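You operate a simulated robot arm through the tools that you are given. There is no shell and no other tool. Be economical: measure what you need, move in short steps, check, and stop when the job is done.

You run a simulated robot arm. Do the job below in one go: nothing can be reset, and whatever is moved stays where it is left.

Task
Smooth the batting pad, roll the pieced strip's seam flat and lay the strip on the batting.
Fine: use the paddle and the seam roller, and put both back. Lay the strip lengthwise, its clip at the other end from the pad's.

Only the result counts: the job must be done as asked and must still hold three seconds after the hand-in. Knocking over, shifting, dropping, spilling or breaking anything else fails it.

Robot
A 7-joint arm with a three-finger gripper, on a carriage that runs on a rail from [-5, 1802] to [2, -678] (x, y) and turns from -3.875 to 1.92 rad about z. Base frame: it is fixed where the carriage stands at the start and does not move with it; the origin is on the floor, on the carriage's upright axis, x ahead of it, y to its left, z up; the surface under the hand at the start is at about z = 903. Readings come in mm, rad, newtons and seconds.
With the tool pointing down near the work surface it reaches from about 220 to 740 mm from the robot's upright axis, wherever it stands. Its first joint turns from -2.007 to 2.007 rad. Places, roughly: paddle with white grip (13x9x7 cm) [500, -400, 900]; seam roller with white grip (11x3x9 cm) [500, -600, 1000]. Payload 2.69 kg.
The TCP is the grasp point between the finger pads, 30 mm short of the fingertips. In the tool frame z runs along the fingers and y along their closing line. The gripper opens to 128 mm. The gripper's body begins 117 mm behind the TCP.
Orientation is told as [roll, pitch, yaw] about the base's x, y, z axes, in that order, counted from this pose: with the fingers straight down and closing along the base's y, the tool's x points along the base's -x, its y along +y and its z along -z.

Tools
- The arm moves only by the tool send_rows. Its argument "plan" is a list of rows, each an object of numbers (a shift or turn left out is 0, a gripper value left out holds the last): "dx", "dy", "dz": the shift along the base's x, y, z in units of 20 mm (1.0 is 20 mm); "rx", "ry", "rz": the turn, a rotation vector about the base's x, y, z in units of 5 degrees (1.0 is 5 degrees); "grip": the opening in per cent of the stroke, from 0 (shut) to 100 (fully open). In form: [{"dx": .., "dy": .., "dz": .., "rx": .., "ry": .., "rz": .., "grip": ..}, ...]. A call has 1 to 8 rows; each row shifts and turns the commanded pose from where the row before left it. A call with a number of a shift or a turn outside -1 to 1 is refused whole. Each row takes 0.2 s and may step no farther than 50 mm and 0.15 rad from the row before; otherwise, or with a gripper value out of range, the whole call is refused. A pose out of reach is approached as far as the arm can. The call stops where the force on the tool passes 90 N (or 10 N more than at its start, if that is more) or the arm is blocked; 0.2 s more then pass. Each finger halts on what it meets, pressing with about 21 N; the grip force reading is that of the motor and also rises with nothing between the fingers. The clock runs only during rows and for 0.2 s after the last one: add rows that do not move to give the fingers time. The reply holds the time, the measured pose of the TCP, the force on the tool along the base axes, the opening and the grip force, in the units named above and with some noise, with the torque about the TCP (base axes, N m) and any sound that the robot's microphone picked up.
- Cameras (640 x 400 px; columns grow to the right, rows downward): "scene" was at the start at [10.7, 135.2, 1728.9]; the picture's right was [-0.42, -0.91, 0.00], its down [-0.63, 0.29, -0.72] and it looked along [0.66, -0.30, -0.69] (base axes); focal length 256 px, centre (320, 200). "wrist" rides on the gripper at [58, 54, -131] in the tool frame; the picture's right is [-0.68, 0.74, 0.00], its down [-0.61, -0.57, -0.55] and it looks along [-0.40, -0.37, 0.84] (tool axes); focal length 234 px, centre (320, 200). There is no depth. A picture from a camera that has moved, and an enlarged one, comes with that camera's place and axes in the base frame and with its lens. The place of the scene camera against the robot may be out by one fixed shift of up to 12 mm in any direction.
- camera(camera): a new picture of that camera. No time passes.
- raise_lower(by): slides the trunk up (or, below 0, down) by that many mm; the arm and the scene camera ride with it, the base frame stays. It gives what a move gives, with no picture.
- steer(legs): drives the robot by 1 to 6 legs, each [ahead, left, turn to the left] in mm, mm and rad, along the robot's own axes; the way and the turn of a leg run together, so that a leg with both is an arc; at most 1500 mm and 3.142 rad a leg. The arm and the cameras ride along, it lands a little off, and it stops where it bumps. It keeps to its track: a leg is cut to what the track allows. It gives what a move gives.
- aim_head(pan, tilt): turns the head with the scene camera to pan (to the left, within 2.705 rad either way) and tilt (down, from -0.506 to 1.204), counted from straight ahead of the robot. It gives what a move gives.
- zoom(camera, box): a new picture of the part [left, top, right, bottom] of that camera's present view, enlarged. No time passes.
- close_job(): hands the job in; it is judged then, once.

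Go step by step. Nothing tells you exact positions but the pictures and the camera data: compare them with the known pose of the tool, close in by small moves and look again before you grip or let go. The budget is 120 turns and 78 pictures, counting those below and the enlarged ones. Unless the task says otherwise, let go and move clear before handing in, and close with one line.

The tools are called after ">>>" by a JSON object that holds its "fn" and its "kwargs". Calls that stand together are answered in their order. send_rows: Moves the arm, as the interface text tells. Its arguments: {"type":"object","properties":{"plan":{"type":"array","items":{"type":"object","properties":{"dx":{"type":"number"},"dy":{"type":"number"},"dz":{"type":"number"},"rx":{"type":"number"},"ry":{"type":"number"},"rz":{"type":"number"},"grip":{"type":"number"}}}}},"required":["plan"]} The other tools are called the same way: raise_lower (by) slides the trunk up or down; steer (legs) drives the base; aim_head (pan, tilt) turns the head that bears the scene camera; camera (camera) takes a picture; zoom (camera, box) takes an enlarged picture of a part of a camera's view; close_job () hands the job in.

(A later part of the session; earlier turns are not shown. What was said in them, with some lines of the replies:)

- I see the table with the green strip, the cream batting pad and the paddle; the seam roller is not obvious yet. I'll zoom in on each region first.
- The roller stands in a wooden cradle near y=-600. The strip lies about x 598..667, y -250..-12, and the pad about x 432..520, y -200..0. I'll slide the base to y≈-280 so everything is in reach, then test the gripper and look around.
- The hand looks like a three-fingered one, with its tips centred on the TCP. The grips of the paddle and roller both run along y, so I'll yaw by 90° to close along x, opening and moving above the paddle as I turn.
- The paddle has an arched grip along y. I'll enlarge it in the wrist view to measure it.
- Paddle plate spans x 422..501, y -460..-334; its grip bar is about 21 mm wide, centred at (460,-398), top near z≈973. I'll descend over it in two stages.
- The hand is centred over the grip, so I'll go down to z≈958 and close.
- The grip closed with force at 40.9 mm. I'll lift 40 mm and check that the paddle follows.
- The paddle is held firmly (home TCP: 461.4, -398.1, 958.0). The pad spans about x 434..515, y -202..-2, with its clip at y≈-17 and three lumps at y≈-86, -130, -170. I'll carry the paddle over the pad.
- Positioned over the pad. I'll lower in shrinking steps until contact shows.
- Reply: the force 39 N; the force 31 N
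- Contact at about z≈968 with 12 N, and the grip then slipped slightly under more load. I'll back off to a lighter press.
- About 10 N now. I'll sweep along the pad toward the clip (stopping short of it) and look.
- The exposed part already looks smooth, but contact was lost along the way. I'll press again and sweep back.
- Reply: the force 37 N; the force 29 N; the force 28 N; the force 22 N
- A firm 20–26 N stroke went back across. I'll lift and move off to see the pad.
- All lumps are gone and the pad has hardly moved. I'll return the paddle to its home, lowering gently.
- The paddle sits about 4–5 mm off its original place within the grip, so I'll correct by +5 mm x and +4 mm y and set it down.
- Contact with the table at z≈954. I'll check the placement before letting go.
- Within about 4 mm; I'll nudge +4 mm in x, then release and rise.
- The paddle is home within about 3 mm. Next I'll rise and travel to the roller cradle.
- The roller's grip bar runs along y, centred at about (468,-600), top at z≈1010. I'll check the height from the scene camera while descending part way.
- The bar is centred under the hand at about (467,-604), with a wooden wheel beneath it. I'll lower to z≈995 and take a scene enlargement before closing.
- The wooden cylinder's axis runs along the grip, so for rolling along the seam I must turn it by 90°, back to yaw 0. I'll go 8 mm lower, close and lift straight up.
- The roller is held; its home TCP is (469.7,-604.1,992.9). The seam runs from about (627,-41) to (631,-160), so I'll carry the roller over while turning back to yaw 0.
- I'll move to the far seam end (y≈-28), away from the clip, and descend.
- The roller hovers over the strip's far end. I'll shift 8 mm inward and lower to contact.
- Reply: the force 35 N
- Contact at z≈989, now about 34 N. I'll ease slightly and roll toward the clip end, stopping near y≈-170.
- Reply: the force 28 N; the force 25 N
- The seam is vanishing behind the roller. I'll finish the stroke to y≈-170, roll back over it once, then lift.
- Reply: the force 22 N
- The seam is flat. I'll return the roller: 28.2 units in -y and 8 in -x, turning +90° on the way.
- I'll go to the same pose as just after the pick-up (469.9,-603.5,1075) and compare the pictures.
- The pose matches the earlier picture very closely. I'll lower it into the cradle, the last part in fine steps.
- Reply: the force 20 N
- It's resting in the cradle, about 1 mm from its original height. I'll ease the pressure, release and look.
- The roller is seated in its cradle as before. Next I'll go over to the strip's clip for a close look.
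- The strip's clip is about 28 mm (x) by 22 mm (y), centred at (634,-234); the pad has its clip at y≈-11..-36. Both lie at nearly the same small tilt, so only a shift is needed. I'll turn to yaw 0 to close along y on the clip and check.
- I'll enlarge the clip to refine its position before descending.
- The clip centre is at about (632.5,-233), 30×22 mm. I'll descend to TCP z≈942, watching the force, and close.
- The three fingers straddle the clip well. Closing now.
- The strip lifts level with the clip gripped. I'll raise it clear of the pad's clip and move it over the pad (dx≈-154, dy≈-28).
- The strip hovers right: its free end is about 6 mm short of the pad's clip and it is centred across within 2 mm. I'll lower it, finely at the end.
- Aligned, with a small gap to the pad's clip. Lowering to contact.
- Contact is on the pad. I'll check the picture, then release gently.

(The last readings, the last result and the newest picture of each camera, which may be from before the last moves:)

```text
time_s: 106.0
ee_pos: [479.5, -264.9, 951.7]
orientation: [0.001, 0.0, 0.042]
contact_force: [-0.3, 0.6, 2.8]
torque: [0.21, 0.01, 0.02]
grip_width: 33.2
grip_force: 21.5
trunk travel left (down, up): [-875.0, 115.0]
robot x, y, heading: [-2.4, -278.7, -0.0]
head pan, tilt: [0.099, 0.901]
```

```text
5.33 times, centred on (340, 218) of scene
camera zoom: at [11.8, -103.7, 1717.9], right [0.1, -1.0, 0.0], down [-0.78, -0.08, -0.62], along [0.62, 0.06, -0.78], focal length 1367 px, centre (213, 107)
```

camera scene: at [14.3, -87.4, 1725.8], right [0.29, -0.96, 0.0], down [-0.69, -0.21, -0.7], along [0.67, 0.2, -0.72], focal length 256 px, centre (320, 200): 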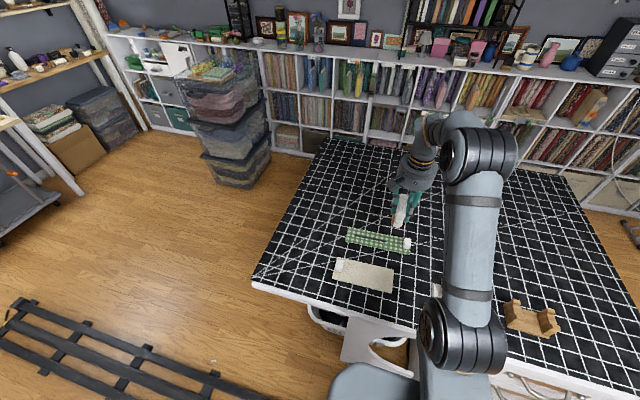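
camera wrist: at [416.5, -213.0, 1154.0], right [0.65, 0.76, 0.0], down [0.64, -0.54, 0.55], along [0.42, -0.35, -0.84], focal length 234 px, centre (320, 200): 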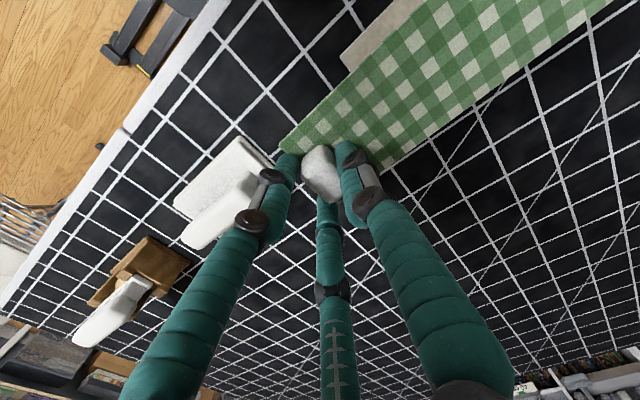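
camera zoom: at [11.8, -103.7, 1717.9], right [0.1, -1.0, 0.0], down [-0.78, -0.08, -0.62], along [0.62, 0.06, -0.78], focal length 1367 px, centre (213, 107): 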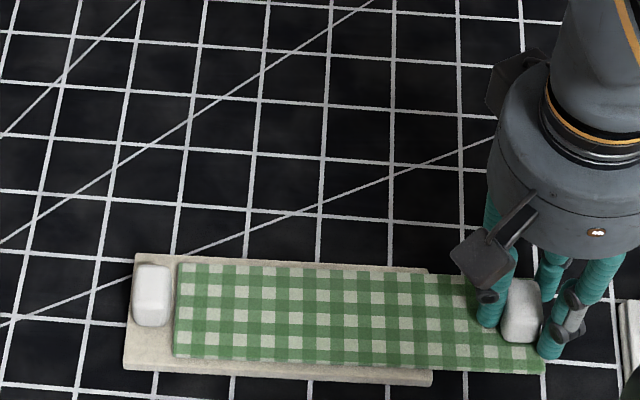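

The strip lies flat, parallel and inside the pad's width. I'll release and rise.

>>> {"fn": "send_rows", "kwargs": {"plan": [{"grip": 35}, {}, {"grip": 50}, {}, {}]}}

>>> {"fn": "send_rows", "kwargs": {"plan": [{"dz": 0.5}, {"dz": 1}, {"dz": 1}, {"dz": 1}, {"dz": 1}, {"dz": 1}, {"dz": 1}, {"dx": 0.5}]}}

>>> {"fn": "aim_head", "kwargs": {"pan": -0.15, "tilt": 0.9}}

>>> {"fn": "camera", "kwargs": {"camera": "scene"}}

>>> {"fn": "camera", "kwargs": {"camera": "wrist"}}

```text
time_s: 107.2
ee_pos: [478.7, -264.3, 950.9]
orientation: [0.0, -0.001, 0.042]
contact_force: [-0.6, 0.2, -0.3]
torque: [0.01, -0.02, -0.02]
grip_width: 63.9
grip_force: 0.1
trunk travel left (down, up): [-875.0, 115.0]
robot x, y, heading: [1.9, -281.9, -0.006]
head pan, tilt: [0.099, 0.901]
```

```text
time_s: 109.0
ee_pos: [489.9, -264.0, 1081.2]
orientation: [0.0, 0.001, 0.04]
contact_force: [0.9, 0.7, -0.4]
torque: [-0.02, 0.05, 0.01]
grip_width: 64.2
grip_force: 0.2
trunk travel left (down, up): [-875.0, 115.0]
robot x, y, heading: [-0.0, -276.1, -0.006]
head pan, tilt: [0.099, 0.901]
```

```text
time_s: 109.8
ee_pos: [489.6, -265.0, 1081.6]
orientation: [0.0, 0.0, 0.042]
contact_force: [1.4, -0.3, 0.1]
torque: [0.02, 0.01, -0.03]
grip_width: 64.0
grip_force: 0.2
trunk travel left (down, up): [-875.0, 115.0]
robot x, y, heading: [-1.1, -280.8, -0.004]
head pan, tilt: [-0.15, 0.901]
```

```text
20 pictures are left
camera scene: at [11.4, -122.5, 1717.9], right [-0.15, -0.99, 0.0], down [-0.77, 0.12, -0.62], along [0.61, -0.09, -0.78], focal length 256 px, centre (320, 200)
```

scene: 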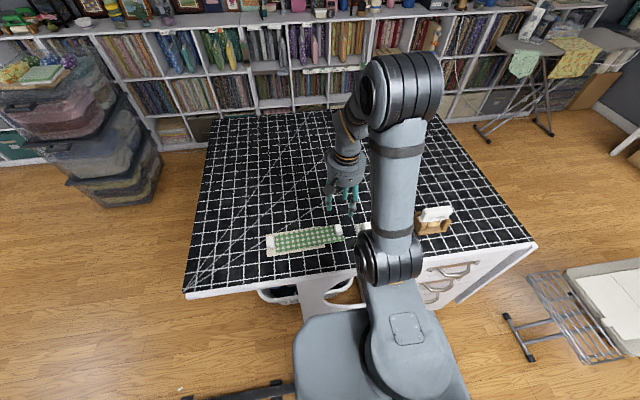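

```text
19 pictures are left
camera wrist: at [428.3, -212.7, 1212.7], right [0.65, 0.76, 0.0], down [0.64, -0.54, 0.55], along [0.42, -0.35, -0.84], focal length 234 px, centre (320, 200)
```

wrist: 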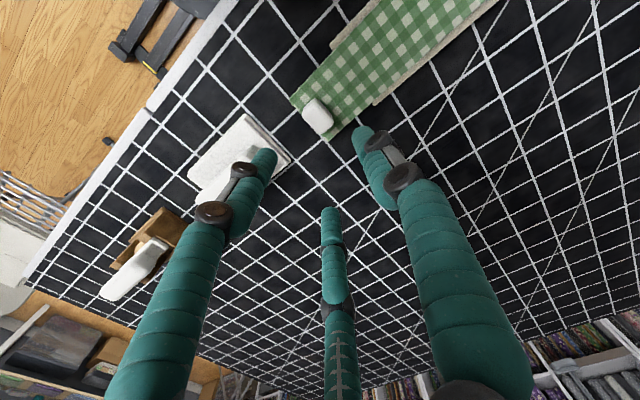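

Everything appears in place; I'll check the strip and the roller with two close-ups before handing in.

>>> {"fn": "zoom", "kwargs": {"camera": "scene", "box": [250, 210, 360, 270]}}

>>> {"fn": "zoom", "kwargs": {"camera": "wrist", "box": [90, 100, 300, 310]}}

>>> {"fn": "zoom", "kwargs": {"camera": "scene", "box": [400, 190, 470, 250]}}

```text
5.82 times, centred on (305, 240) of scene
camera zoom: at [11.4, -122.5, 1717.9], right [-0.15, -0.99, 0.0], down [-0.77, 0.12, -0.62], along [0.61, -0.09, -0.78], focal length 1491 px, centre (407, -33)
```

zoom: 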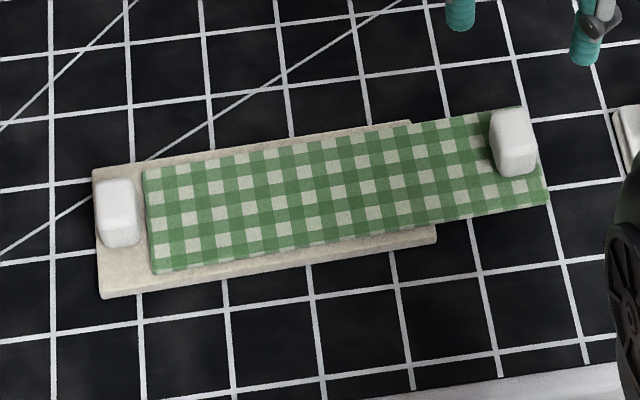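

```text
1.90 times, centred on (195, 205) of wrist
camera zoom: at [428.3, -212.7, 1212.7], right [0.65, 0.76, 0.0], down [0.64, -0.54, 0.55], along [0.42, -0.35, -0.84], focal length 446 px, centre (558, 190)
```

zoom: 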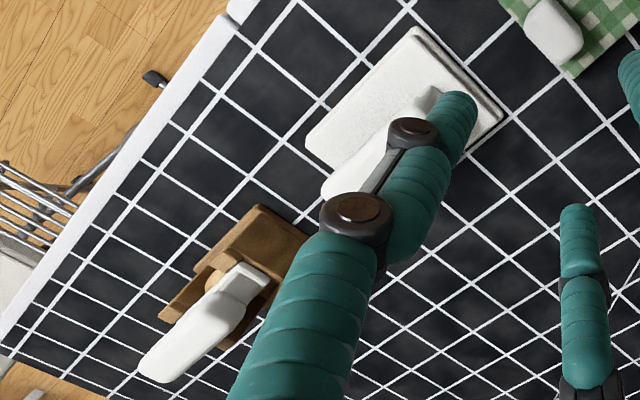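

```text
6.67 times, centred on (435, 220) of scene
camera zoom: at [11.4, -122.5, 1717.9], right [-0.15, -0.99, 0.0], down [-0.77, 0.12, -0.62], along [0.61, -0.09, -0.78], focal length 1709 px, centre (-447, 67)
```

zoom: 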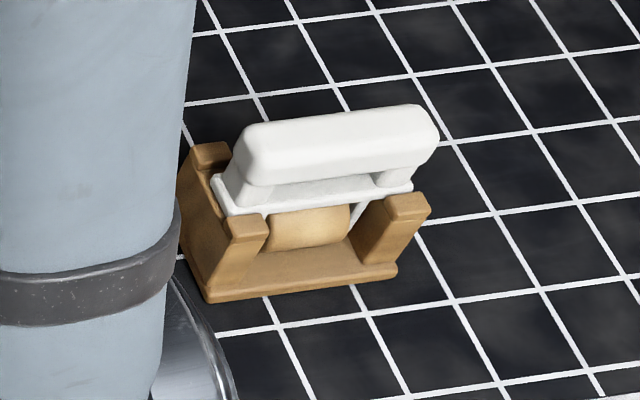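

The strip lies flat on the smoothed pad with its clip opposite the pad's, the roller is seated in its cradle and the paddle is home. Handing in now.

>>> {"fn": "close_job", "kwargs": {}}

```text
The job is handed in.
```

I smoothed the batting with the paddle, rolled the seam flat and put both tools back. The strip lies lengthwise and flat on the pad, its clip at the opposite end from the pad's. The strip is longer than the pad, so I kept it clear of the pad's clip; it sits off-centre, and its clip end overhangs by about 70 mm.
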